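You operate a simulated robot arm through the tools that you are given. There is no shell and no other tool.

The job below is to be done with a simulated two-armed robot. You get a single attempt, and the scene is never put back.

JOB
Put one of the scent bottles from the top of the test bench on top of the black battery. Push the left packing drawer shut. Take the blue box labelled "cedar" from the top of the panel bench and leave it on the build bench top. Put the short grey box labelled "BOX 59" from the top of the panel bench on the box side of the packing bench and the short grey box labelled "BOX 47" on the bed of the bag sealer. Count the red cans on the build bench top, then put as many of the silver cans from the build bench top on the white pad there. The order is free. Set down upright: scent bottle, blue box, short grey box, silver can.

Only the result counts: the job must be done as asked and must still hold three seconds after the hand-in. Knocking over, shifting, dropping, spilling or breaking anything else fails it.

ROBOT AND FRAMES
Two 7-joint arms with two-finger grippers on one trunk, on a base that moves. Base frame: it is fixed to the floor where the robot stands at the start and does not move with it; the origin is under the middle of the robot, x ahead of it, y to its left, z up. Lengths are in mm, angles in degrees, forces in N, time in s.
The left shoulder is at the start at [60, 123, 945], the right one opposite. With the tool pointing down near the work surface each hand reaches from about 340 to 800 mm from the robot's upright axis, wherever it stands, measured 20 degrees to its own side. Places, roughly: bed of the bag sealer (29x19 cm) [1080, 1320, 840]; black battery [-1500, 2250, 1000]; blue box [2750, 2500, 750]; box side of the packing bench [400, 1900, 800]; build bench top [3500, -800, 800]; left packing drawer [1100, 1500, 700]; red can [3000, 0, 1000]; scent bottle [-1500, 2500, 1000]; short grey box [2500, 3250, 750]; silver can [3500, 0, 1000]; white pad (15x15x2 cm) [3600, -100, 800]. Payload 1.47 kg a hand.
The tool frame of a hand sits at the grasp point between the pads (the TCP): z along the fingers, y along the line on which they close. The tips reach 16 mm beyond it. The gripper opens to 87 mm; its body begins 55 mm behind the TCP.
Orientation is told as [roll, pitch, yaw] about the base's x, y, z axes, in that order, counted from this pose: with the fingers straight down and closing along the base's y, the tool's x points along the base's -x, its y along +y and its z along -z.

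CONTROLS
- The arms move only by the tool drive_tool. It takes "left_motion", "right_motion" or both (then of equal length, played together; a hand with none holds still); each is a list of rows, each a list of 7 numbers: the finger opening in mm, from 0 to 87, then the shift along the tool's x, y, z in units of 250 mm (1.0 is 250 mm), then the turn, a rotation vector about the tool's x, y, z in units of 180 degrees (1.0 is 180 degrees). In form: [[jaw, dx, dy, dz, rx, ry, rz], ...]. A call has 1 to 20 rows; each row is the pose to reach, as a shift and turn from the pose commanded when the call began, along the tool's axes at that moment. A call with a number of a shift or a turn outside -1 to 1 is refused whole. Rows are played at 5 a second. More than 50 mm and 8.6 degrees between two rows, or a gripper value outside its range, and nothing of the call is played. Where a pose cannot be reached the arm comes as near as it can. A force on the tool above 40 N (or 10 N above the force at the start of the call, whichever is more), or a blocked arm, ends the call early, and 0.2 s more pass. Each finger travels about 153 mm/s and halts on what it meets, pressing with about 28 N; the grip force reading is that of the motor and also rises with nothing between the fingers. The clock runs only during rows and for 0.2 s after the last one: add rows that repeat a pose to give the fingers time. The reply holds the time, the measured pose of the TCP, the force on the tool along the base axes, the opening and the grip force, in the units named above and with some noise, with the torque about the TCP (base axes, N m) and any sound that the robot's microphone picked up, and new pictures: "views" is both (left out), scene, wrist or none (wrist: the cameras of the hands that moved).
- Cameras (640 x 400 px; columns grow to the right, rows downward): "scene" is now at [95.4, -16.9, 1522.7]; the picture's right is [-0.19, -0.98, 0.00], its down [-0.56, 0.11, -0.82] and it looks along [0.81, -0.16, -0.57] (base axes); focal length 253 px, centre (320, 200). "left" rides on the left gripper at [73, -12, -90] in its tool frame; the picture's right is [0.16, 0.99, 0.00], its down [-0.72, 0.12, -0.68] and it looks along [-0.67, 0.11, 0.73] (tool axes); focal length 247 px, centre (320, 200). "right" rides on the right gripper at [73, 12, -90] in its tool frame; the picture's right is [-0.16, 0.99, 0.00], its down [-0.72, -0.12, -0.68] and it looks along [-0.67, -0.11, 0.73] (tool axes); focal length 247 px, centre (320, 200). There is no depth. A picture from a camera that has moved, and an enlarged one, comes with that camera's place and axes in the base frame and with its lens.
- slide_trunk(by): moves the trunk up (or, below 0, down) by that many mm; the arms and the scene camera ride with it, the base frame stays. It gives what a move gives, with no picture.
- roll_base(legs): drives the robot by 1 to 6 legs, each [ahead, left, turn to the left] in mm, mm and degrees, along the robot's own axes; the way and the turn of a leg run together, so that a leg with both is an arc; at most 1500 mm and 180 degrees a leg. The arms and the cameras ride along, it lands a little off, and it stops where it bumps. It gives what a move gives, and a new picture of the scene camera.
- pan_tilt(pan, tilt): turns the head with the scene camera to pan (to the left, within 120 degrees either way) and tilt (down, from -29 to 69), counted from straight ahead of the robot. It gives what a move gives, and a new picture of the scene camera.
- zoom(camera, box): a new picture of the part [left, top, right, bottom] of that camera's present view, enlarged. It takes no simulated time.
- sign_off(): hands the job in; it is judged then, once.

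Nothing tells you exact positions but the pictures and the camera data. Unless the task says otherwise, let go and move clear before handing in.

The tools are called after "Call:" by a JSON object that holds its "fn" and its "kwargs". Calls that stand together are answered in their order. drive_tool: Moves the arms, as the interface text tells. Its arguments: {"type":"object","properties":{"left_motion":{"type":"array","items":{"type":"array","items":{"type":"number"}}},"right_motion":{"type":"array","items":{"type":"array","items":{"type":"number"}}},"views":{"type":"string","enum":["both","scene","wrist","none"]}},"required":[]} The other tools are called the same way: slide_trunk (by) moves the trunk up or down; roll_base (legs) drives the base; pan_tilt (pan, tilt) turns the head that bears the scene camera; zoom (camera, box) takes an enlarged picture of a part of a camera's view; sign_off () hands the job in.

At the start:

```text
time: 0.0
left_eef_pos: [620.4, 217.2, 1154.4]
left_tcp_rot: [0.0, 0.0, 0.0]
left_force: [-0.5, -0.1, 0.5]
left_torque: [0.01, 0.01, -0.01]
left_finger_gap: 87.0
left_gripper_force: 0.0
right_eef_pos: [427.8, -181.5, 1240.5]
right_tcp_rot: [0.0, 0.1, -0.1]
right_force: [0.6, 1.0, -0.3]
right_torque: [0.04, 0.0, -0.03]
right_finger_gap: 86.7
right_gripper_force: 0.0
trunk travel left (down, up): [-100.0, 130.0]
robot x, y, heading: [5.4, 2.2, -0.1]
head pan, tilt (commanded): [-11.1, 34.9]
```

scene: 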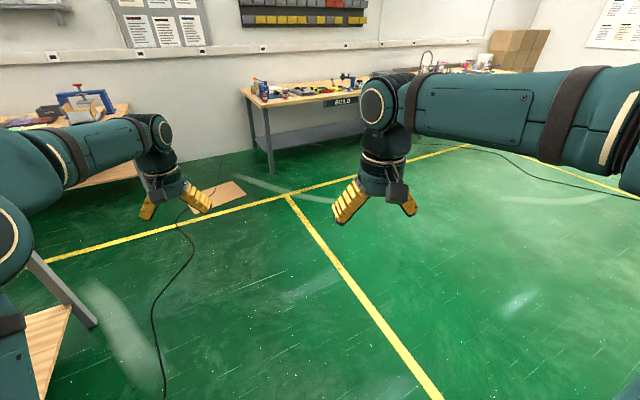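
right: 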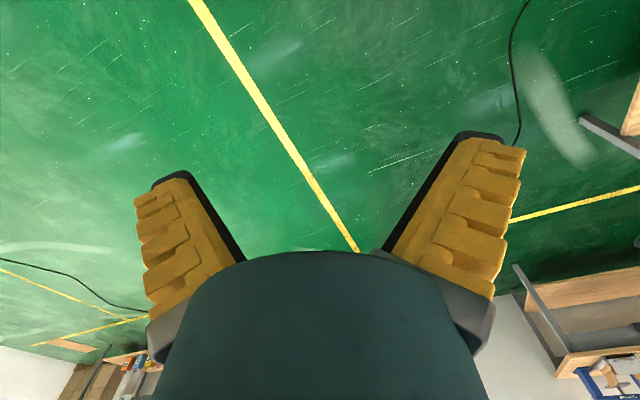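
left: 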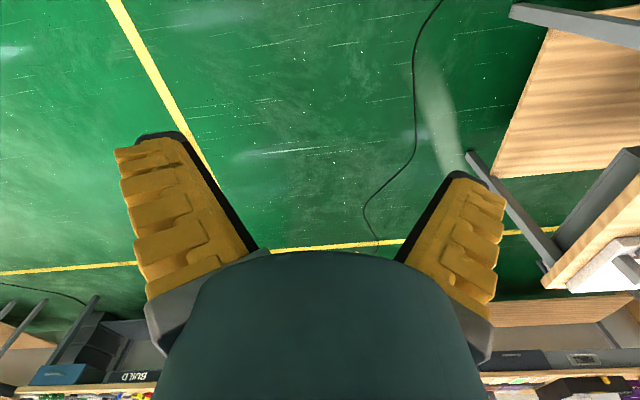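

I see a workshop with a build bench ahead and a packing bench on the left. I will look around with the head first before moving.

Call:
{"fn": "pan_tilt", "kwargs": {"pan": 0, "tilt": 15}}

Call:
{"fn": "pan_tilt", "kwargs": {"pan": 60, "tilt": 20}}

Call:
{"fn": "pan_tilt", "kwargs": {"pan": 115, "tilt": 20}}

Call:
{"fn": "pan_tilt", "kwargs": {"pan": -60, "tilt": 20}}

```text
time: 0.8
left_eef_pos: [620.3, 217.8, 1154.9]
left_tcp_rot: [0.0, -0.1, 0.0]
left_force: [0.6, -0.8, -0.4]
left_torque: [0.0, -0.01, 0.01]
left_finger_gap: 86.9
left_gripper_force: 0.0
right_eef_pos: [427.3, -179.4, 1239.7]
right_tcp_rot: [0.0, 0.1, -0.1]
right_force: [-0.5, -0.1, -0.9]
right_torque: [0.01, 0.01, 0.0]
right_finger_gap: 87.1
right_gripper_force: 0.0
trunk travel left (down, up): [-100.0, 130.0]
robot x, y, heading: [-0.1, 0.0, 0.3]
head pan, tilt (commanded): [0.0, 15.0]
camera scene: at [102.3, 0.0, 1554.4], right [0.0, -1.0, 0.0], down [-0.26, 0.0, -0.97], along [0.97, 0.0, -0.26], focal length 253 px, centre (320, 200)
```

scene: 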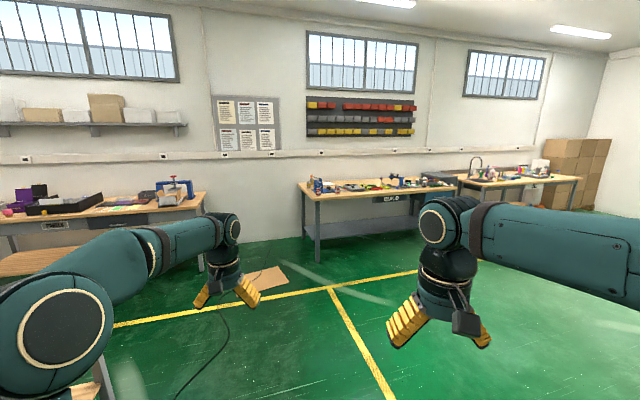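

```text
time: 2.1
left_eef_pos: [619.7, 218.3, 1156.5]
left_tcp_rot: [0.0, 0.1, 0.0]
left_force: [-0.3, -0.1, 0.4]
left_torque: [-0.03, 0.0, 0.02]
left_finger_gap: 87.0
left_gripper_force: 0.0
right_eef_pos: [429.1, -180.1, 1239.1]
right_tcp_rot: [0.0, 0.0, 0.0]
right_force: [-0.5, 0.0, 0.6]
right_torque: [-0.04, -0.01, 0.04]
right_finger_gap: 87.0
right_gripper_force: 0.2
trunk travel left (down, up): [-100.0, 130.0]
robot x, y, heading: [-2.1, 2.1, 0.0]
head pan, tilt (commanded): [60.0, 20.0]
camera scene: at [55.5, 80.6, 1546.3], right [0.87, -0.5, 0.0], down [-0.17, -0.3, -0.94], along [0.47, 0.81, -0.34], focal length 253 px, centre (320, 200)
```

scene: 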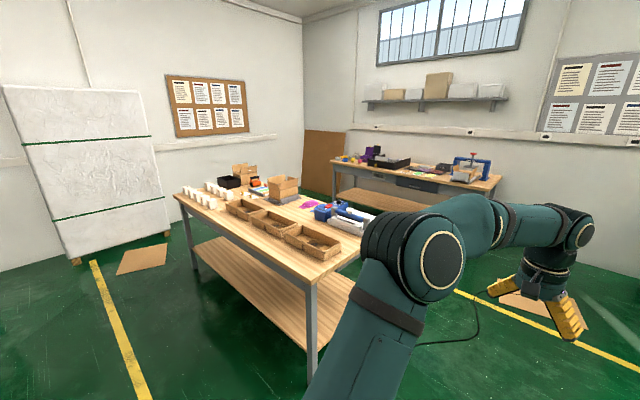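

```text
time: 3.4
left_eef_pos: [620.4, 219.6, 1154.7]
left_tcp_rot: [0.0, -0.1, -0.1]
left_force: [0.4, -0.5, 0.2]
left_torque: [-0.01, -0.02, 0.0]
left_finger_gap: 87.4
left_gripper_force: 0.0
right_eef_pos: [429.1, -181.6, 1237.8]
right_tcp_rot: [-0.1, 0.1, -0.1]
right_force: [-0.3, 0.8, -0.6]
right_torque: [-0.02, -0.02, 0.0]
right_finger_gap: 87.3
right_gripper_force: 0.0
trunk travel left (down, up): [-100.0, 130.0]
robot x, y, heading: [-0.2, 0.2, 0.1]
head pan, tilt (commanded): [115.0, 20.0]
camera scene: at [-30.4, 84.4, 1546.3], right [0.91, 0.42, 0.0], down [0.14, -0.31, -0.94], along [-0.4, 0.85, -0.34], focal length 253 px, centre (320, 200)
```

scene: 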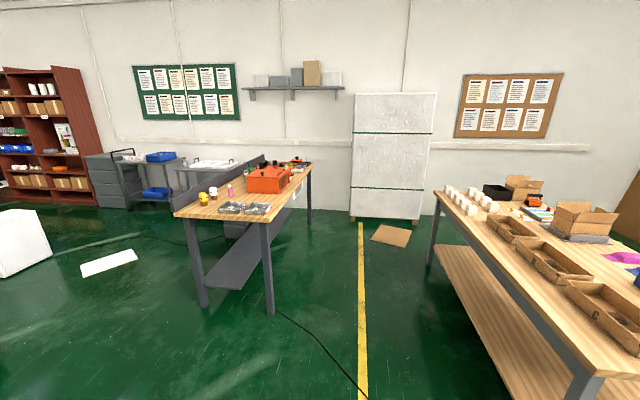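

```text
time: 6.0
left_eef_pos: [620.4, 218.0, 1155.2]
left_tcp_rot: [0.0, 0.1, 0.0]
left_force: [-0.1, 0.1, 0.3]
left_torque: [0.0, 0.0, -0.03]
left_finger_gap: 87.0
left_gripper_force: 0.1
right_eef_pos: [428.4, -180.1, 1237.7]
right_tcp_rot: [0.0, 0.0, 0.1]
right_force: [-0.4, -0.4, 0.1]
right_torque: [-0.01, 0.01, 0.0]
right_finger_gap: 86.9
right_gripper_force: 0.1
trunk travel left (down, up): [-100.0, 130.0]
robot x, y, heading: [3.7, 1.6, -0.4]
head pan, tilt (commanded): [-60.0, 20.0]
camera scene: at [55.5, -80.6, 1546.3], right [-0.87, -0.5, 0.0], down [-0.17, 0.3, -0.94], along [0.47, -0.81, -0.34], focal length 253 px, centre (320, 200)
```

scene: 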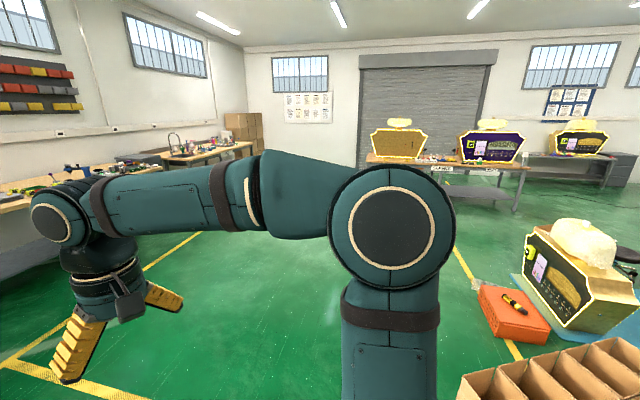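

The room holds the packing bench (ahead-left), the test bench (back-left), the panel bench (far-left wall) and the build bench (ahead). I'll zoom in on each of them from here.

Call:
{"fn": "pan_tilt", "kwargs": {"pan": 60, "tilt": 20}}

Call:
{"fn": "zoom", "kwargs": {"camera": "scene", "box": [160, 140, 400, 290]}}

Call:
{"fn": "zoom", "kwargs": {"camera": "scene", "box": [320, 130, 520, 255]}}

Call:
{"fn": "pan_tilt", "kwargs": {"pan": 0, "tilt": 15}}

Call:
{"fn": "zoom", "kwargs": {"camera": "scene", "box": [290, 150, 490, 275]}}

Call:
{"fn": "zoom", "kwargs": {"camera": "scene", "box": [420, 130, 620, 255]}}

Call:
{"fn": "pan_tilt", "kwargs": {"pan": 115, "tilt": 20}}

Call:
{"fn": "zoom", "kwargs": {"camera": "scene", "box": [160, 130, 340, 243]}}

```text
time: 8.0
left_eef_pos: [620.6, 219.2, 1155.1]
left_tcp_rot: [-0.1, 0.0, 0.0]
left_force: [0.2, 0.4, -0.5]
left_torque: [-0.01, 0.03, 0.0]
left_finger_gap: 87.0
left_gripper_force: 0.2
right_eef_pos: [429.2, -180.8, 1238.6]
right_tcp_rot: [0.1, -0.1, 0.0]
right_force: [0.1, 0.8, 0.5]
right_torque: [-0.02, 0.0, 0.0]
right_finger_gap: 86.8
right_gripper_force: 0.1
trunk travel left (down, up): [-100.0, 130.0]
robot x, y, heading: [-3.3, -0.3, -0.2]
head pan, tilt (commanded): [60.0, 20.0]
camera scene: at [55.5, 80.6, 1546.3], right [0.87, -0.5, 0.0], down [-0.17, -0.3, -0.94], along [0.47, 0.81, -0.34], focal length 253 px, centre (320, 200)
```

scene: 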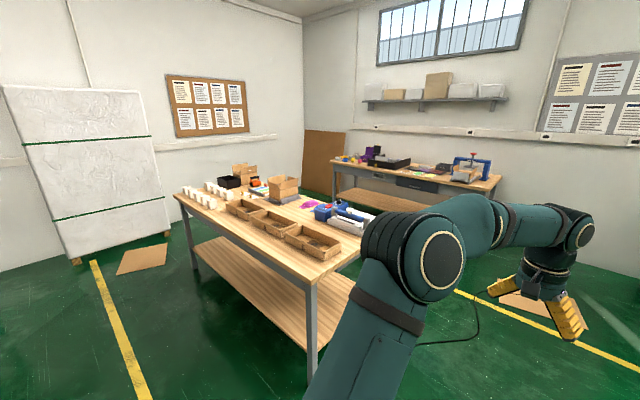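

```text
2.67 times, centred on (280, 215) of scene
camera zoom: at [55.5, 80.6, 1546.3], right [0.87, -0.5, 0.0], down [-0.17, -0.3, -0.94], along [0.47, 0.81, -0.34], focal length 674 px, centre (427, 160)
```

zoom: 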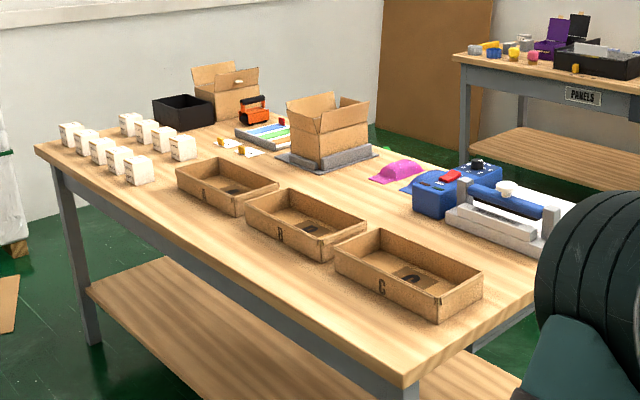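

```text
3.20 times, centred on (420, 192) of scene
camera zoom: at [55.5, 80.6, 1546.3], right [0.87, -0.5, 0.0], down [-0.17, -0.3, -0.94], along [0.47, 0.81, -0.34], focal length 809 px, centre (0, 224)
```

zoom: 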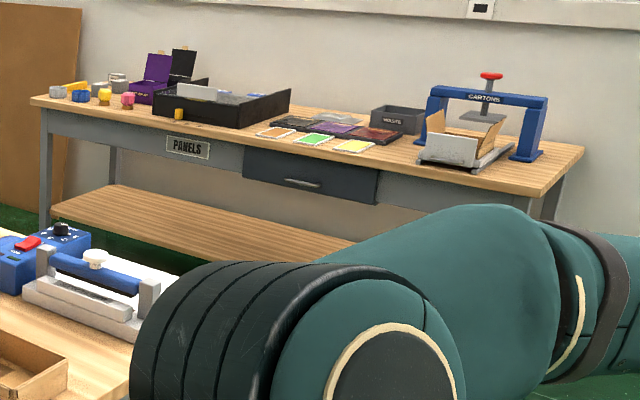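

```text
time: 9.3
left_eef_pos: [619.3, 217.6, 1155.3]
left_tcp_rot: [0.1, 0.1, 0.1]
left_force: [0.9, -0.8, -0.5]
left_torque: [0.02, 0.0, -0.02]
left_finger_gap: 86.9
left_gripper_force: 0.1
right_eef_pos: [428.5, -179.1, 1238.3]
right_tcp_rot: [0.1, 0.0, 0.0]
right_force: [-0.1, -0.2, 0.7]
right_torque: [-0.02, 0.0, -0.02]
right_finger_gap: 86.9
right_gripper_force: 0.1
trunk travel left (down, up): [-100.0, 130.0]
robot x, y, heading: [1.4, 2.5, 0.1]
head pan, tilt (commanded): [0.0, 15.0]
camera scene: at [102.3, 0.0, 1554.5], right [0.0, -1.0, 0.0], down [-0.26, 0.0, -0.97], along [0.97, 0.0, -0.26], focal length 253 px, centre (320, 200)
```

scene: 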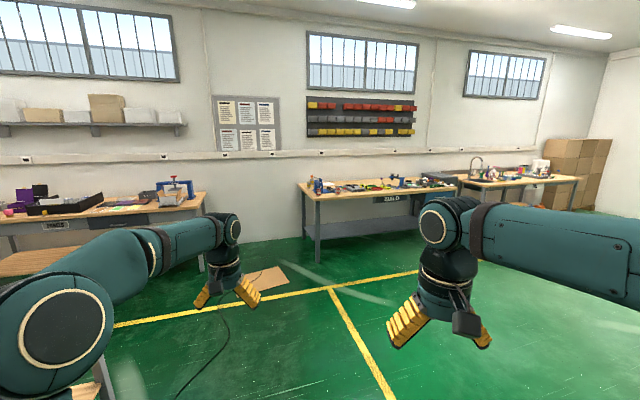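

```text
3.20 times, centred on (390, 212) of scene
camera zoom: at [102.3, 0.0, 1554.5], right [0.0, -1.0, 0.0], down [-0.26, 0.0, -0.97], along [0.97, 0.0, -0.26], focal length 809 px, centre (96, 160)
```

zoom: 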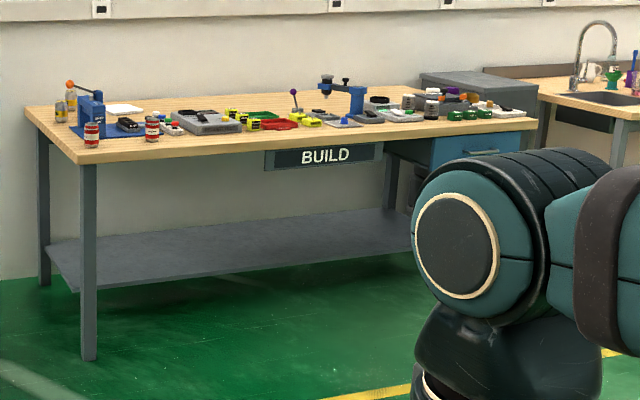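

```text
3.20 times, centred on (520, 192) of scene
camera zoom: at [102.3, 0.0, 1554.5], right [0.0, -1.0, 0.0], down [-0.26, 0.0, -0.97], along [0.97, 0.0, -0.26], focal length 809 px, centre (-320, 224)
```

zoom: 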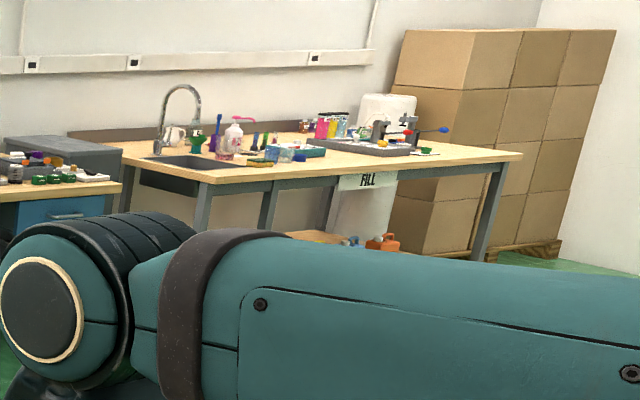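

```text
time: 11.2
left_eef_pos: [620.5, 217.1, 1156.2]
left_tcp_rot: [-0.1, 0.0, 0.0]
left_force: [-0.2, -1.0, 0.0]
left_torque: [0.01, 0.02, -0.03]
left_finger_gap: 87.1
left_gripper_force: 0.0
right_eef_pos: [427.5, -180.0, 1240.3]
right_tcp_rot: [0.0, 0.0, 0.0]
right_force: [-0.2, -1.0, 0.5]
right_torque: [0.01, -0.01, 0.02]
right_finger_gap: 86.8
right_gripper_force: 0.1
trunk travel left (down, up): [-100.0, 130.0]
robot x, y, heading: [-1.1, -3.1, 0.1]
head pan, tilt (commanded): [115.0, 20.0]
camera scene: at [-30.4, 84.4, 1546.3], right [0.91, 0.42, 0.0], down [0.14, -0.31, -0.94], along [-0.4, 0.85, -0.34], focal length 253 px, centre (320, 200)
```

scene: 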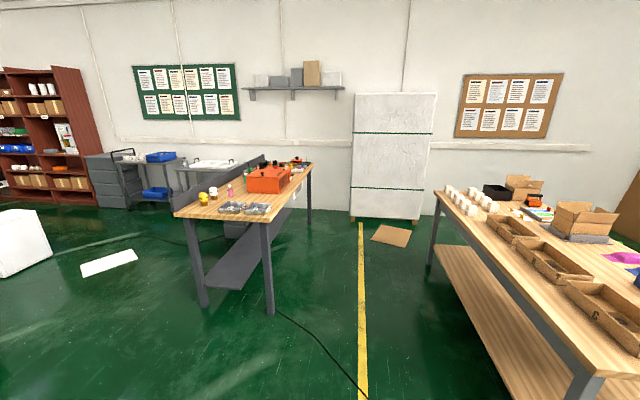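

```text
3.54 times, centred on (250, 186) of scene
camera zoom: at [-30.4, 84.4, 1546.3], right [0.91, 0.42, 0.0], down [0.14, -0.31, -0.94], along [-0.4, 0.85, -0.34], focal length 895 px, centre (568, 248)
```

zoom: 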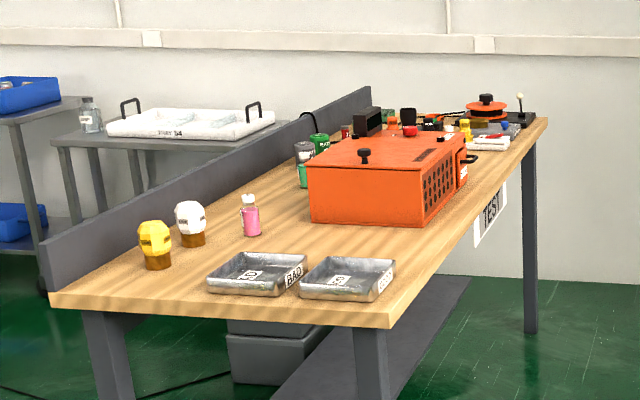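

The room is turned about 16.5° against my frame; the panel bench front lies ahead-left, the packing bench left, the build bench ahead. I'll align with the room and drive ahead, then look around.

Call:
{"fn": "roll_base", "kwargs": {"legs": [[0, 0, 16.5], [1500, 0, 0], [450, 0, 0]]}}

Call:
{"fn": "pan_tilt", "kwargs": {"pan": 60, "tilt": 20}}

Call:
{"fn": "pan_tilt", "kwargs": {"pan": -50, "tilt": 20}}

Call:
{"fn": "pan_tilt", "kwargs": {"pan": 110, "tilt": 25}}

```text
time: 22.0
left_eef_pos: [2404.8, 977.3, 1154.4]
left_tcp_rot: [-0.1, 0.0, 17.4]
left_force: [0.6, 0.0, -0.3]
left_torque: [-0.01, 0.01, -0.01]
left_finger_gap: 87.0
left_gripper_force: 0.0
right_eef_pos: [2340.4, 541.0, 1239.6]
right_tcp_rot: [0.0, 0.0, 17.4]
right_force: [-0.2, -0.3, 0.5]
right_torque: [-0.01, 0.05, -0.01]
right_finger_gap: 87.2
right_gripper_force: 0.1
trunk travel left (down, up): [-100.0, 130.0]
robot x, y, heading: [1876.4, 586.8, 17.5]
head pan, tilt (commanded): [115.0, 20.0]
camera scene: at [1823.7, 656.5, 1546.4], right [0.74, 0.67, 0.0], down [0.23, -0.25, -0.94], along [-0.63, 0.7, -0.34], focal length 253 px, centre (320, 200)
```

scene: 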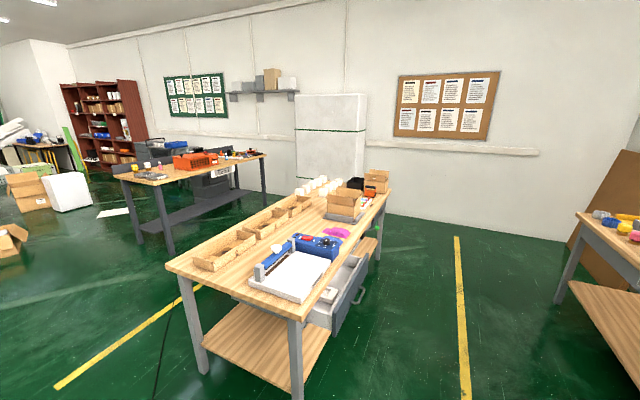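

```text
time: 23.3
left_eef_pos: [2403.7, 977.1, 1156.0]
left_tcp_rot: [0.0, 0.0, 17.3]
left_force: [-0.3, 0.1, -0.1]
left_torque: [-0.01, 0.04, 0.01]
left_finger_gap: 86.9
left_gripper_force: 0.2
right_eef_pos: [2339.9, 539.2, 1239.3]
right_tcp_rot: [0.1, 0.0, 17.2]
right_force: [-0.4, 0.0, 0.4]
right_torque: [0.0, -0.02, 0.01]
right_finger_gap: 87.0
right_gripper_force: 0.1
trunk travel left (down, up): [-100.0, 130.0]
robot x, y, heading: [1876.9, 583.6, 17.2]
head pan, tilt (commanded): [60.0, 20.0]
camera scene: at [1906.1, 678.3, 1546.3], right [0.98, -0.22, 0.0], down [-0.08, -0.33, -0.94], along [0.21, 0.92, -0.34], focal length 253 px, centre (320, 200)
```

scene: 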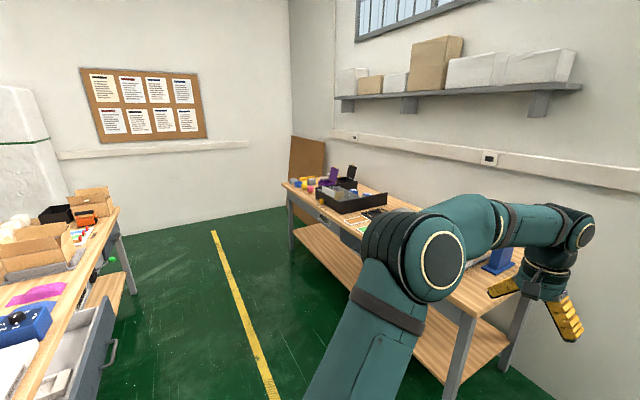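

```text
time: 25.1
left_eef_pos: [2403.8, 977.8, 1154.7]
left_tcp_rot: [0.0, 0.0, 17.3]
left_force: [-0.7, -0.1, -0.2]
left_torque: [0.02, 0.0, 0.04]
left_finger_gap: 87.0
left_gripper_force: 0.0
right_eef_pos: [2339.8, 538.9, 1239.0]
right_tcp_rot: [0.0, 0.1, 17.3]
right_force: [0.4, 0.0, -0.6]
right_torque: [-0.01, -0.02, -0.01]
right_finger_gap: 87.2
right_gripper_force: 0.1
trunk travel left (down, up): [-100.0, 130.0]
robot x, y, heading: [1878.2, 584.5, 17.4]
head pan, tilt (commanded): [-50.0, 20.0]
camera scene: at [1964.0, 537.1, 1546.3], right [-0.54, -0.84, 0.0], down [-0.29, 0.18, -0.94], along [0.79, -0.51, -0.34], focal length 253 px, centre (320, 200)
```

scene: 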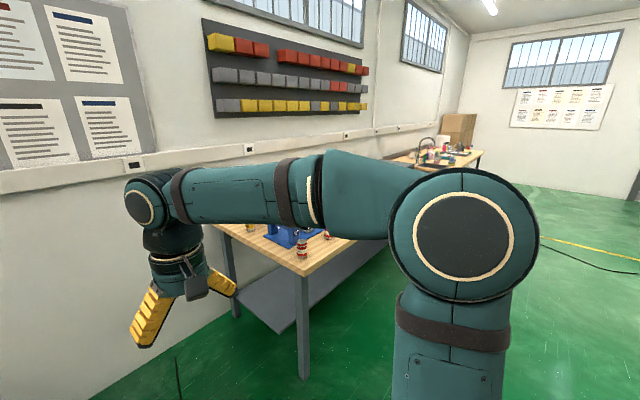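

```text
time: 27.6
left_eef_pos: [2404.6, 976.6, 1155.0]
left_tcp_rot: [0.1, -0.1, 17.2]
left_force: [-0.4, 0.1, -0.5]
left_torque: [-0.01, 0.0, 0.02]
left_finger_gap: 87.2
left_gripper_force: 0.1
right_eef_pos: [2339.3, 539.1, 1238.8]
right_tcp_rot: [-0.1, 0.0, 17.3]
right_force: [0.5, -0.1, 0.1]
right_torque: [0.0, 0.01, 0.01]
right_finger_gap: 87.0
right_gripper_force: 0.1
trunk travel left (down, up): [-100.0, 130.0]
robot x, y, heading: [1878.6, 582.3, 17.2]
head pan, tilt (commanded): [110.0, 25.0]
camera scene: at [1829.9, 660.8, 1538.3], right [0.8, 0.61, 0.0], down [0.26, -0.34, -0.91], along [-0.55, 0.72, -0.42], focal length 253 px, centre (320, 200)
```

scene: 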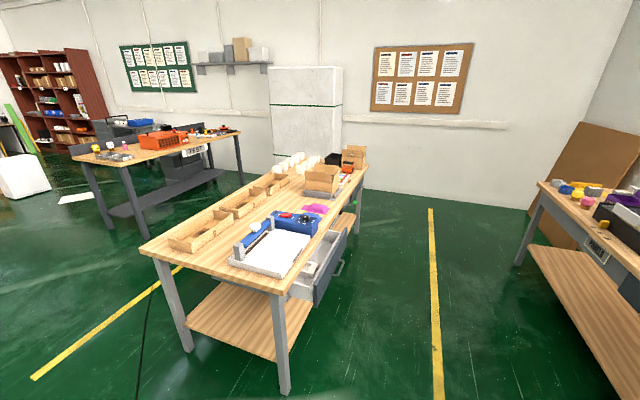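

The drawer on the packing bench stands open towards the corridor. I zoom in on the panel bench and the others from here.

Call:
{"fn": "zoom", "kwargs": {"camera": "scene", "box": [200, 130, 376, 240]}}

Call:
{"fn": "pan_tilt", "kwargs": {"pan": 40, "tilt": 20}}

Call:
{"fn": "zoom", "kwargs": {"camera": "scene", "box": [160, 140, 360, 265]}}

```text
3.64 times, centred on (288, 185) of scene
camera zoom: at [1829.9, 660.8, 1538.3], right [0.8, 0.61, 0.0], down [0.26, -0.34, -0.91], along [-0.55, 0.72, -0.42], focal length 919 px, centre (436, 254)
```

zoom: 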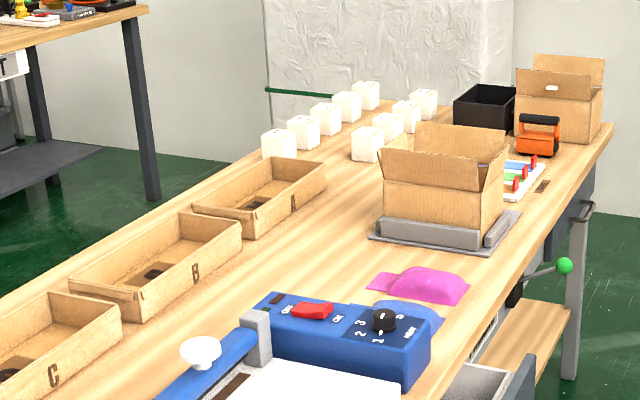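

```text
time: 29.0
left_eef_pos: [2403.5, 975.7, 1156.1]
left_tcp_rot: [0.0, -0.1, 17.3]
left_force: [-1.0, -0.2, -0.2]
left_torque: [-0.01, -0.03, 0.0]
left_finger_gap: 86.8
left_gripper_force: 0.0
right_eef_pos: [2340.3, 539.1, 1239.6]
right_tcp_rot: [0.0, 0.0, 17.3]
right_force: [0.3, 1.0, -0.2]
right_torque: [0.0, -0.01, 0.0]
right_finger_gap: 87.0
right_gripper_force: 0.1
trunk travel left (down, up): [-100.0, 130.0]
robot x, y, heading: [1876.6, 584.9, 17.2]
head pan, tilt (commanded): [40.0, 20.0]
camera scene: at [1936.0, 665.8, 1546.3], right [0.84, -0.54, 0.0], down [-0.18, -0.29, -0.94], along [0.51, 0.79, -0.34], focal length 253 px, centre (320, 200)
```

scene: 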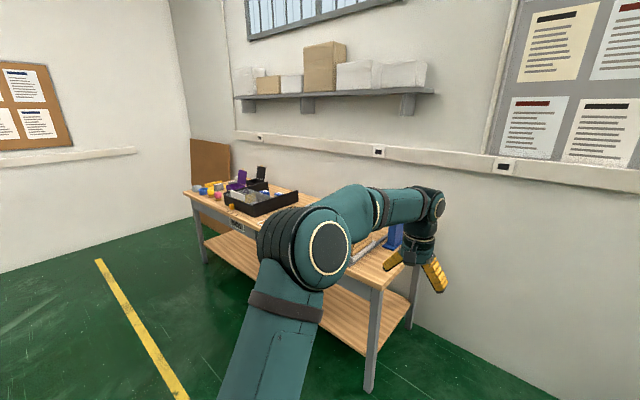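

```text
3.20 times, centred on (260, 202) of scene
camera zoom: at [1936.0, 665.8, 1546.3], right [0.84, -0.54, 0.0], down [-0.18, -0.29, -0.94], along [0.51, 0.79, -0.34], focal length 809 px, centre (512, 192)
```

zoom: 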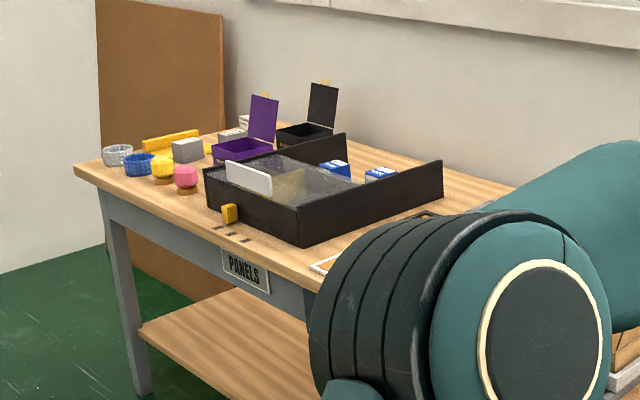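

The panel bench holds small blue boxes by a black tray, and grey labelled boxes at its far left end. I'll drive diagonally to stand in front of the panel bench, clear of the open drawer.

Call:
{"fn": "roll_base", "kwargs": {"legs": [[300, 1000, 0]]}}

Call:
{"fn": "pan_tilt", "kwargs": {"pan": 25, "tilt": 25}}

Call:
{"fn": "pan_tilt", "kwargs": {"pan": 55, "tilt": 25}}

```text
time: 38.2
left_eef_pos: [2375.4, 2039.7, 1154.9]
left_tcp_rot: [0.0, 0.0, 18.2]
left_force: [0.7, 0.4, -0.5]
left_torque: [0.0, 0.0, 0.01]
left_finger_gap: 87.0
left_gripper_force: 0.0
right_eef_pos: [2315.0, 1601.1, 1237.4]
right_tcp_rot: [-0.1, 0.1, 18.1]
right_force: [0.9, -0.2, -1.1]
right_torque: [0.01, 0.01, -0.02]
right_finger_gap: 87.1
right_gripper_force: 0.0
trunk travel left (down, up): [-100.0, 130.0]
robot x, y, heading: [1854.0, 1641.4, 18.2]
head pan, tilt (commanded): [40.0, 20.0]
camera scene: at [1911.3, 1721.7, 1546.3], right [0.85, -0.53, 0.0], down [-0.18, -0.29, -0.94], along [0.5, 0.8, -0.34], focal length 253 px, centre (320, 200)
```

scene: 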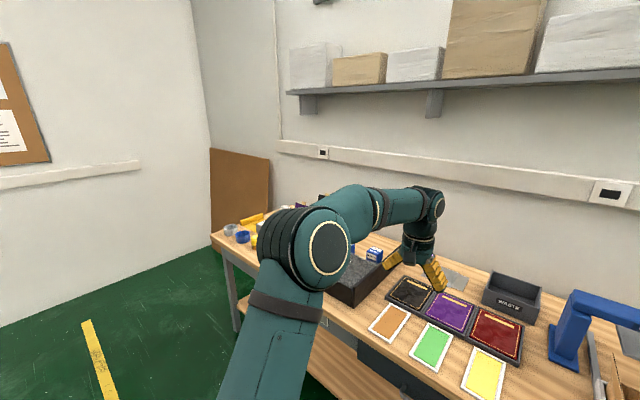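

```text
time: 39.0
left_eef_pos: [2374.7, 2039.2, 1154.3]
left_tcp_rot: [0.0, 0.0, 18.1]
left_force: [0.3, 0.1, 0.0]
left_torque: [0.01, 0.0, 0.01]
left_finger_gap: 87.2
left_gripper_force: 0.0
right_eef_pos: [2317.4, 1601.2, 1239.3]
right_tcp_rot: [0.0, 0.0, 18.1]
right_force: [-0.1, -0.7, -0.4]
right_torque: [-0.01, 0.01, -0.01]
right_finger_gap: 86.9
right_gripper_force: 0.0
trunk travel left (down, up): [-100.0, 130.0]
robot x, y, heading: [1853.2, 1640.7, 18.1]
head pan, tilt (commanded): [25.0, 25.0]
camera scene: at [1929.3, 1705.5, 1538.3], right [0.68, -0.73, 0.0], down [-0.31, -0.29, -0.91], along [0.66, 0.62, -0.42], focal length 253 px, centre (320, 200)
```

scene: 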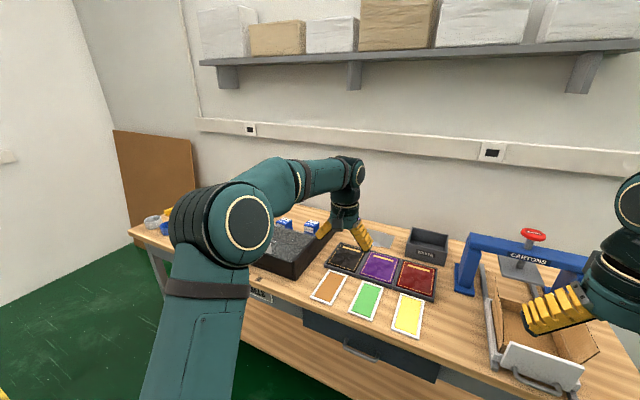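

```text
time: 39.9
left_eef_pos: [2375.0, 2039.4, 1156.0]
left_tcp_rot: [0.1, 0.0, 18.1]
left_force: [0.6, 0.6, -0.2]
left_torque: [-0.02, -0.01, 0.01]
left_finger_gap: 87.1
left_gripper_force: 0.0
right_eef_pos: [2316.6, 1599.0, 1238.3]
right_tcp_rot: [0.2, 0.0, 18.2]
right_force: [-0.1, -0.5, -0.2]
right_torque: [0.02, 0.0, 0.01]
right_finger_gap: 86.9
right_gripper_force: 0.1
trunk travel left (down, up): [-100.0, 130.0]
robot x, y, heading: [1850.2, 1637.2, 18.0]
head pan, tilt (commanded): [55.0, 25.0]
camera scene: at [1888.9, 1730.7, 1538.3], right [0.96, -0.29, 0.0], down [-0.12, -0.4, -0.91], along [0.26, 0.87, -0.42], focal length 253 px, centre (320, 200)
```

scene: 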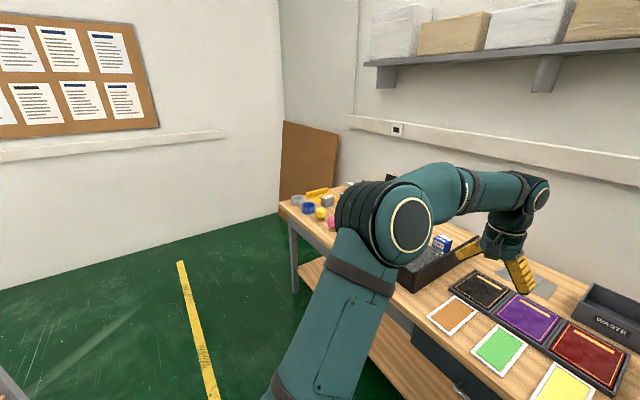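

I stand about 700 mm in front of the panel bench. I'll tuck the left hand in and move left along the bench to see the labelled boxes.

Call:
{"fn": "drive_tool", "kwargs": {"left_motion": [[87, 0.2, 0, 0, 0, 0, 0], [87, 0.4, 0, -0.1, 0, 0, 0], [87, 0.6, 0, -0.2, 0, 0, 0], [87, 0.8, 0, -0.3, 0, 0, 0], [87, 0.8, 0, -0.4, 0, 0, 0]], "views": "none"}}

Call:
{"fn": "roll_base", "kwargs": {"legs": [[0, 0, -2.0], [50, 850, 0]]}}

Call:
{"fn": "pan_tilt", "kwargs": {"pan": 0, "tilt": 35}}

Call:
{"fn": "pan_tilt", "kwargs": {"pan": 35, "tilt": 30}}

```text
refused: row 2 steps farther than a row can; nothing moved
```

```text
time: 48.1
left_eef_pos: [2209.0, 2841.0, 1154.7]
left_tcp_rot: [0.0, -0.1, 15.7]
left_force: [0.2, 0.1, 0.3]
left_torque: [0.02, 0.02, -0.02]
left_finger_gap: 87.1
left_gripper_force: 0.1
right_eef_pos: [2132.7, 2404.4, 1239.0]
right_tcp_rot: [0.0, -0.1, 15.7]
right_force: [0.4, -0.3, 0.3]
right_torque: [-0.02, -0.04, -0.01]
right_finger_gap: 87.1
right_gripper_force: 0.0
trunk travel left (down, up): [-100.0, 130.0]
robot x, y, heading: [1675.2, 2463.2, 15.7]
head pan, tilt (commanded): [55.0, 25.0]
camera scene: at [1710.6, 2553.2, 1538.2], right [0.94, -0.33, 0.0], down [-0.14, -0.4, -0.91], along [0.3, 0.86, -0.42], focal length 253 px, centre (320, 200)
```

scene: 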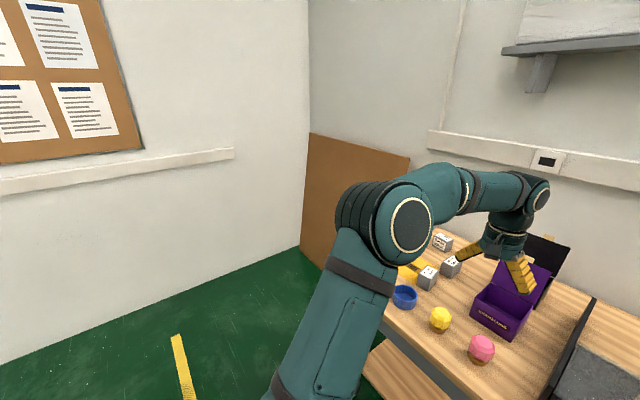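

```text
time: 49.3
left_eef_pos: [2210.1, 2841.2, 1156.0]
left_tcp_rot: [0.0, 0.0, 15.6]
left_force: [0.6, -0.2, -0.8]
left_torque: [0.03, -0.02, -0.01]
left_finger_gap: 87.1
left_gripper_force: 0.1
right_eef_pos: [2132.8, 2405.2, 1238.8]
right_tcp_rot: [0.0, 0.0, 15.8]
right_force: [-0.2, 0.0, -0.5]
right_torque: [0.0, 0.02, 0.0]
right_finger_gap: 86.8
right_gripper_force: 0.0
trunk travel left (down, up): [-100.0, 130.0]
robot x, y, heading: [1673.9, 2464.6, 15.7]
head pan, tilt (commanded): [0.0, 35.0]
camera scene: at [1764.9, 2489.9, 1522.5], right [0.27, -0.96, 0.0], down [-0.55, -0.16, -0.82], along [0.79, 0.22, -0.57], focal length 253 px, centre (320, 200)
```

scene: 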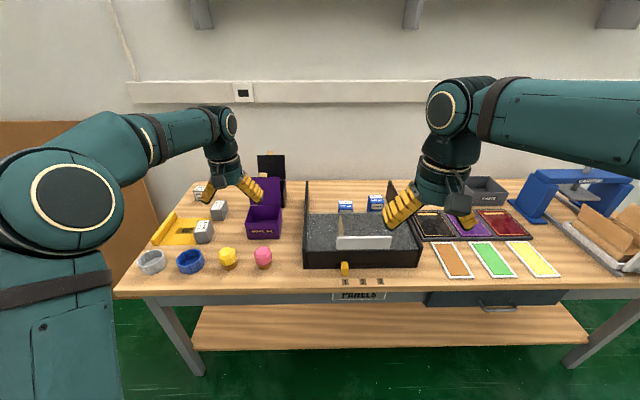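

```text
time: 50.3
left_eef_pos: [2210.1, 2841.8, 1156.4]
left_tcp_rot: [-0.2, 0.1, 15.6]
left_force: [0.3, 1.1, 0.0]
left_torque: [0.05, -0.03, -0.01]
left_finger_gap: 87.0
left_gripper_force: 0.0
right_eef_pos: [2132.8, 2404.7, 1238.8]
right_tcp_rot: [0.0, 0.0, 15.5]
right_force: [-0.4, 0.9, 1.0]
right_torque: [-0.01, -0.02, 0.0]
right_finger_gap: 86.9
right_gripper_force: 0.0
trunk travel left (down, up): [-100.0, 130.0]
robot x, y, heading: [1671.3, 2465.4, 15.7]
head pan, tilt (commanded): [35.0, 30.0]
camera scene: at [1737.5, 2536.0, 1530.3], right [0.77, -0.63, 0.0], down [-0.32, -0.39, -0.87], along [0.55, 0.67, -0.5], focal length 253 px, centre (320, 200)
```

scene: 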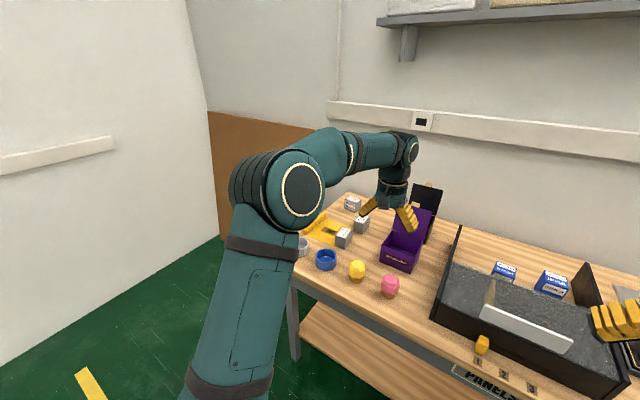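

I see two blue boxes behind the black tray and several grey boxes at the left end. I zoom in to read labels.

Call:
{"fn": "zoom", "kwargs": {"camera": "scene", "box": [290, 180, 450, 280]}}

Call:
{"fn": "zoom", "kwargs": {"camera": "scene", "box": [460, 240, 620, 340]}}

Call:
{"fn": "pan_tilt", "kwargs": {"pan": 5, "tilt": 35}}

Call:
{"fn": "zoom", "kwargs": {"camera": "scene", "box": [140, 160, 300, 260]}}

Call:
{"fn": "zoom", "kwargs": {"camera": "scene", "box": [300, 160, 460, 260]}}

```text
4.00 times, centred on (370, 230) of scene
camera zoom: at [1737.5, 2536.0, 1530.3], right [0.77, -0.63, 0.0], down [-0.32, -0.39, -0.87], along [0.55, 0.67, -0.5], focal length 1011 px, centre (120, 80)
```

zoom: 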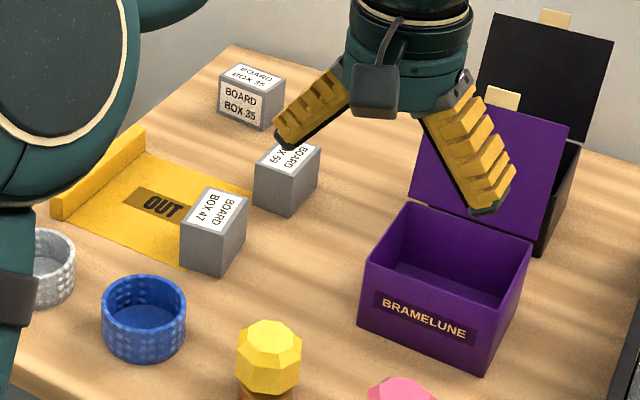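

```text
4.00 times, centred on (540, 290) of scene
camera zoom: at [1737.5, 2536.0, 1530.3], right [0.77, -0.63, 0.0], down [-0.32, -0.39, -0.87], along [0.55, 0.67, -0.5], focal length 1011 px, centre (-560, -160)
```

zoom: 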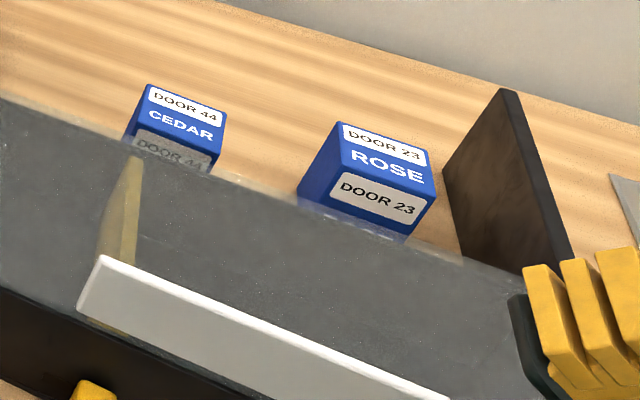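

```text
time: 51.3
left_eef_pos: [2209.6, 2840.0, 1155.4]
left_tcp_rot: [0.0, 0.0, 15.6]
left_force: [0.0, 0.1, -0.8]
left_torque: [-0.01, -0.02, 0.0]
left_finger_gap: 87.3
left_gripper_force: 0.0
right_eef_pos: [2133.2, 2404.3, 1239.5]
right_tcp_rot: [0.0, 0.1, 15.6]
right_force: [-0.6, -0.3, -0.3]
right_torque: [0.02, -0.04, 0.01]
right_finger_gap: 87.1
right_gripper_force: 0.1
trunk travel left (down, up): [-100.0, 130.0]
robot x, y, heading: [1674.8, 2464.5, 15.6]
head pan, tilt (commanded): [5.0, 35.0]
camera scene: at [1762.5, 2497.3, 1522.5], right [0.35, -0.94, 0.0], down [-0.54, -0.2, -0.82], along [0.77, 0.29, -0.57], focal length 253 px, centre (320, 200)
```

scene: 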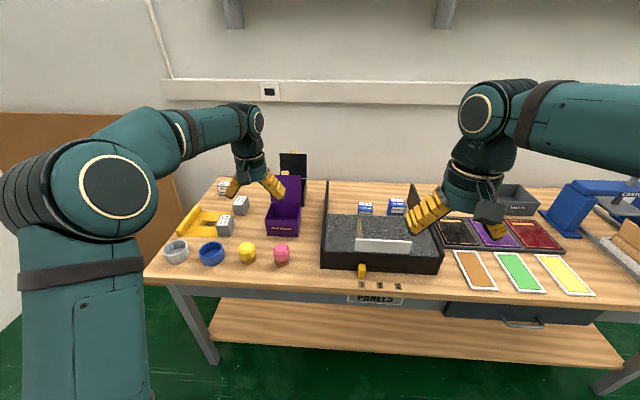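

```text
4.00 times, centred on (220, 210) of scene
camera zoom: at [1762.5, 2497.3, 1522.5], right [0.35, -0.94, 0.0], down [-0.54, -0.2, -0.82], along [0.77, 0.29, -0.57], focal length 1011 px, centre (720, 160)
```

zoom: 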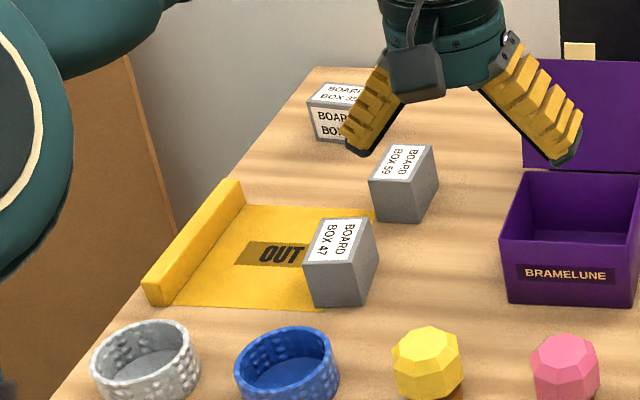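

```text
4.00 times, centred on (380, 210) of scene
camera zoom: at [1762.5, 2497.3, 1522.5], right [0.35, -0.94, 0.0], down [-0.54, -0.2, -0.82], along [0.77, 0.29, -0.57], focal length 1011 px, centre (80, 160)
```

zoom: 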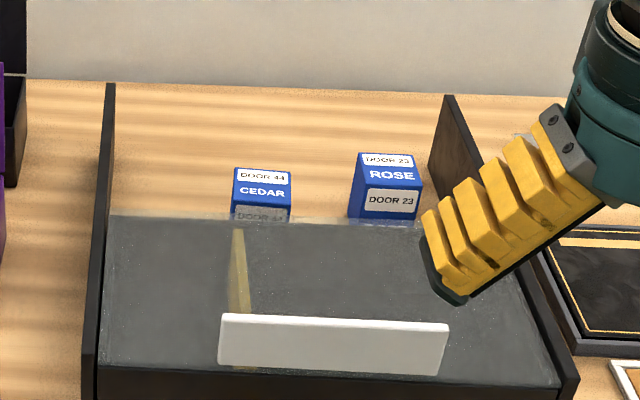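

Labels read: blue boxes CEDAR (left) and ROSE (right) behind the glass-topped fixture; grey boxes BOX 47, BOX 59 and BOX 35 at the left end. I'll move closer to fetch CEDAR first with the right hand.

Call:
{"fn": "roll_base", "kwargs": {"legs": [[220, 110, 0]]}}

Call:
{"fn": "pan_tilt", "kwargs": {"pan": 0, "tilt": 45}}

```text
time: 53.1
left_eef_pos: [2395.0, 2998.4, 1155.4]
left_tcp_rot: [0.0, 0.0, 15.2]
left_force: [0.6, -0.4, 0.2]
left_torque: [-0.02, -0.01, -0.01]
left_finger_gap: 87.3
left_gripper_force: 0.0
right_eef_pos: [2315.3, 2563.1, 1238.2]
right_tcp_rot: [-0.1, 0.0, 15.3]
right_force: [0.8, -0.1, -0.2]
right_torque: [-0.03, 0.02, 0.01]
right_finger_gap: 86.6
right_gripper_force: 0.1
trunk travel left (down, up): [-100.0, 130.0]
robot x, y, heading: [1851.7, 2624.2, 15.2]
head pan, tilt (commanded): [5.0, 35.0]
camera scene: at [1945.7, 2658.8, 1522.4], right [0.35, -0.94, 0.0], down [-0.54, -0.2, -0.82], along [0.77, 0.28, -0.57], focal length 253 px, centre (320, 200)
```

scene: 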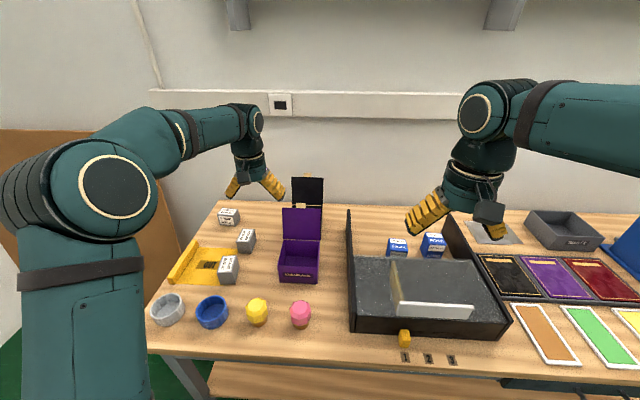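

```text
time: 53.8
left_eef_pos: [2393.6, 2998.6, 1156.4]
left_tcp_rot: [0.0, -0.1, 15.3]
left_force: [-0.8, 1.1, 0.6]
left_torque: [-0.01, 0.01, 0.01]
left_finger_gap: 87.0
left_gripper_force: 0.1
right_eef_pos: [2314.8, 2563.5, 1238.8]
right_tcp_rot: [0.0, -0.1, 15.1]
right_force: [-0.4, -0.2, 0.1]
right_torque: [0.02, 0.01, -0.01]
right_finger_gap: 86.9
right_gripper_force: 0.0
trunk travel left (down, up): [-100.0, 130.0]
robot x, y, heading: [1853.9, 2628.6, 15.2]
head pan, tilt (commanded): [0.0, 45.0]
camera scene: at [1940.4, 2648.8, 1507.7], right [0.26, -0.96, 0.0], down [-0.68, -0.19, -0.71], along [0.68, 0.19, -0.71], focal length 253 px, centre (320, 200)
```

scene: 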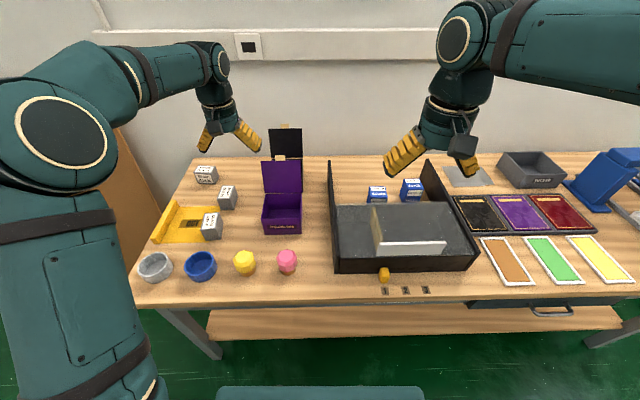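

I am closer now; the bench edge runs almost level in the picture, so my heading nearly matches the room. I zoom to localise CEDAR precisely.

Call:
{"fn": "zoom", "kwargs": {"camera": "scene", "box": [320, 160, 480, 260]}}

Call:
{"fn": "zoom", "kwargs": {"camera": "scene", "box": [120, 150, 312, 270]}}

Call:
{"fn": "zoom", "kwargs": {"camera": "scene", "box": [400, 220, 640, 370]}}

Call:
{"fn": "zoom", "kwargs": {"camera": "scene", "box": [100, 250, 340, 400]}}

```text
4.00 times, centred on (400, 210) of scene
camera zoom: at [1940.4, 2648.8, 1507.7], right [0.26, -0.96, 0.0], down [-0.68, -0.19, -0.71], along [0.68, 0.19, -0.71], focal length 1011 px, centre (0, 160)
```

zoom: 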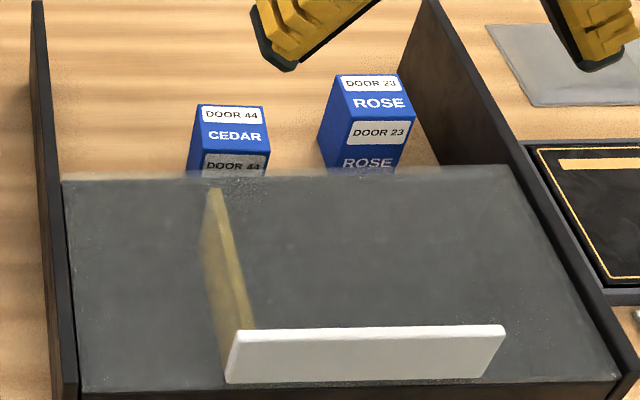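

```text
3.33 times, centred on (216, 210) of scene
camera zoom: at [1940.4, 2648.8, 1507.7], right [0.26, -0.96, 0.0], down [-0.68, -0.19, -0.71], along [0.68, 0.19, -0.71], focal length 843 px, centre (667, 167)
```

zoom: 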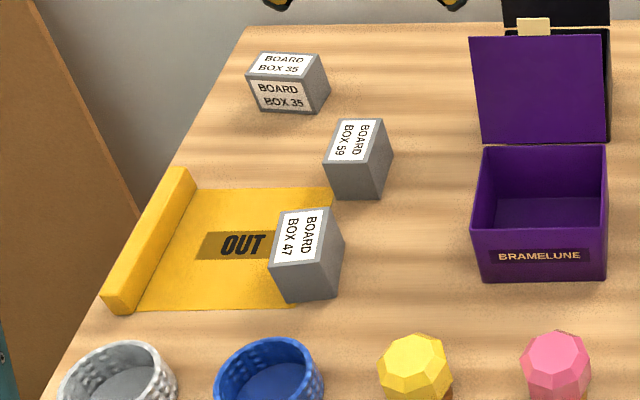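

```text
2.67 times, centred on (520, 295) of scene
camera zoom: at [1940.4, 2648.8, 1507.7], right [0.26, -0.96, 0.0], down [-0.68, -0.19, -0.71], along [0.68, 0.19, -0.71], focal length 674 px, centre (-213, -53)
```

zoom: 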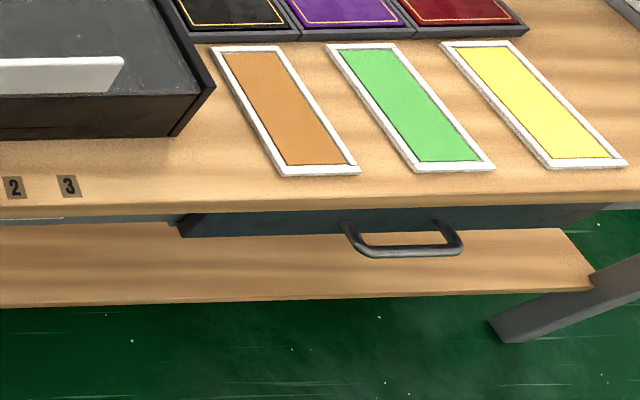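

```text
2.67 times, centred on (220, 325) of scene
camera zoom: at [1940.4, 2648.8, 1507.7], right [0.26, -0.96, 0.0], down [-0.68, -0.19, -0.71], along [0.68, 0.19, -0.71], focal length 674 px, centre (587, -133)
```

zoom: 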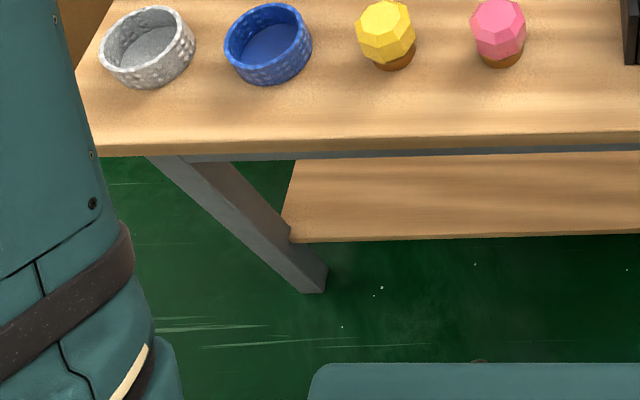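

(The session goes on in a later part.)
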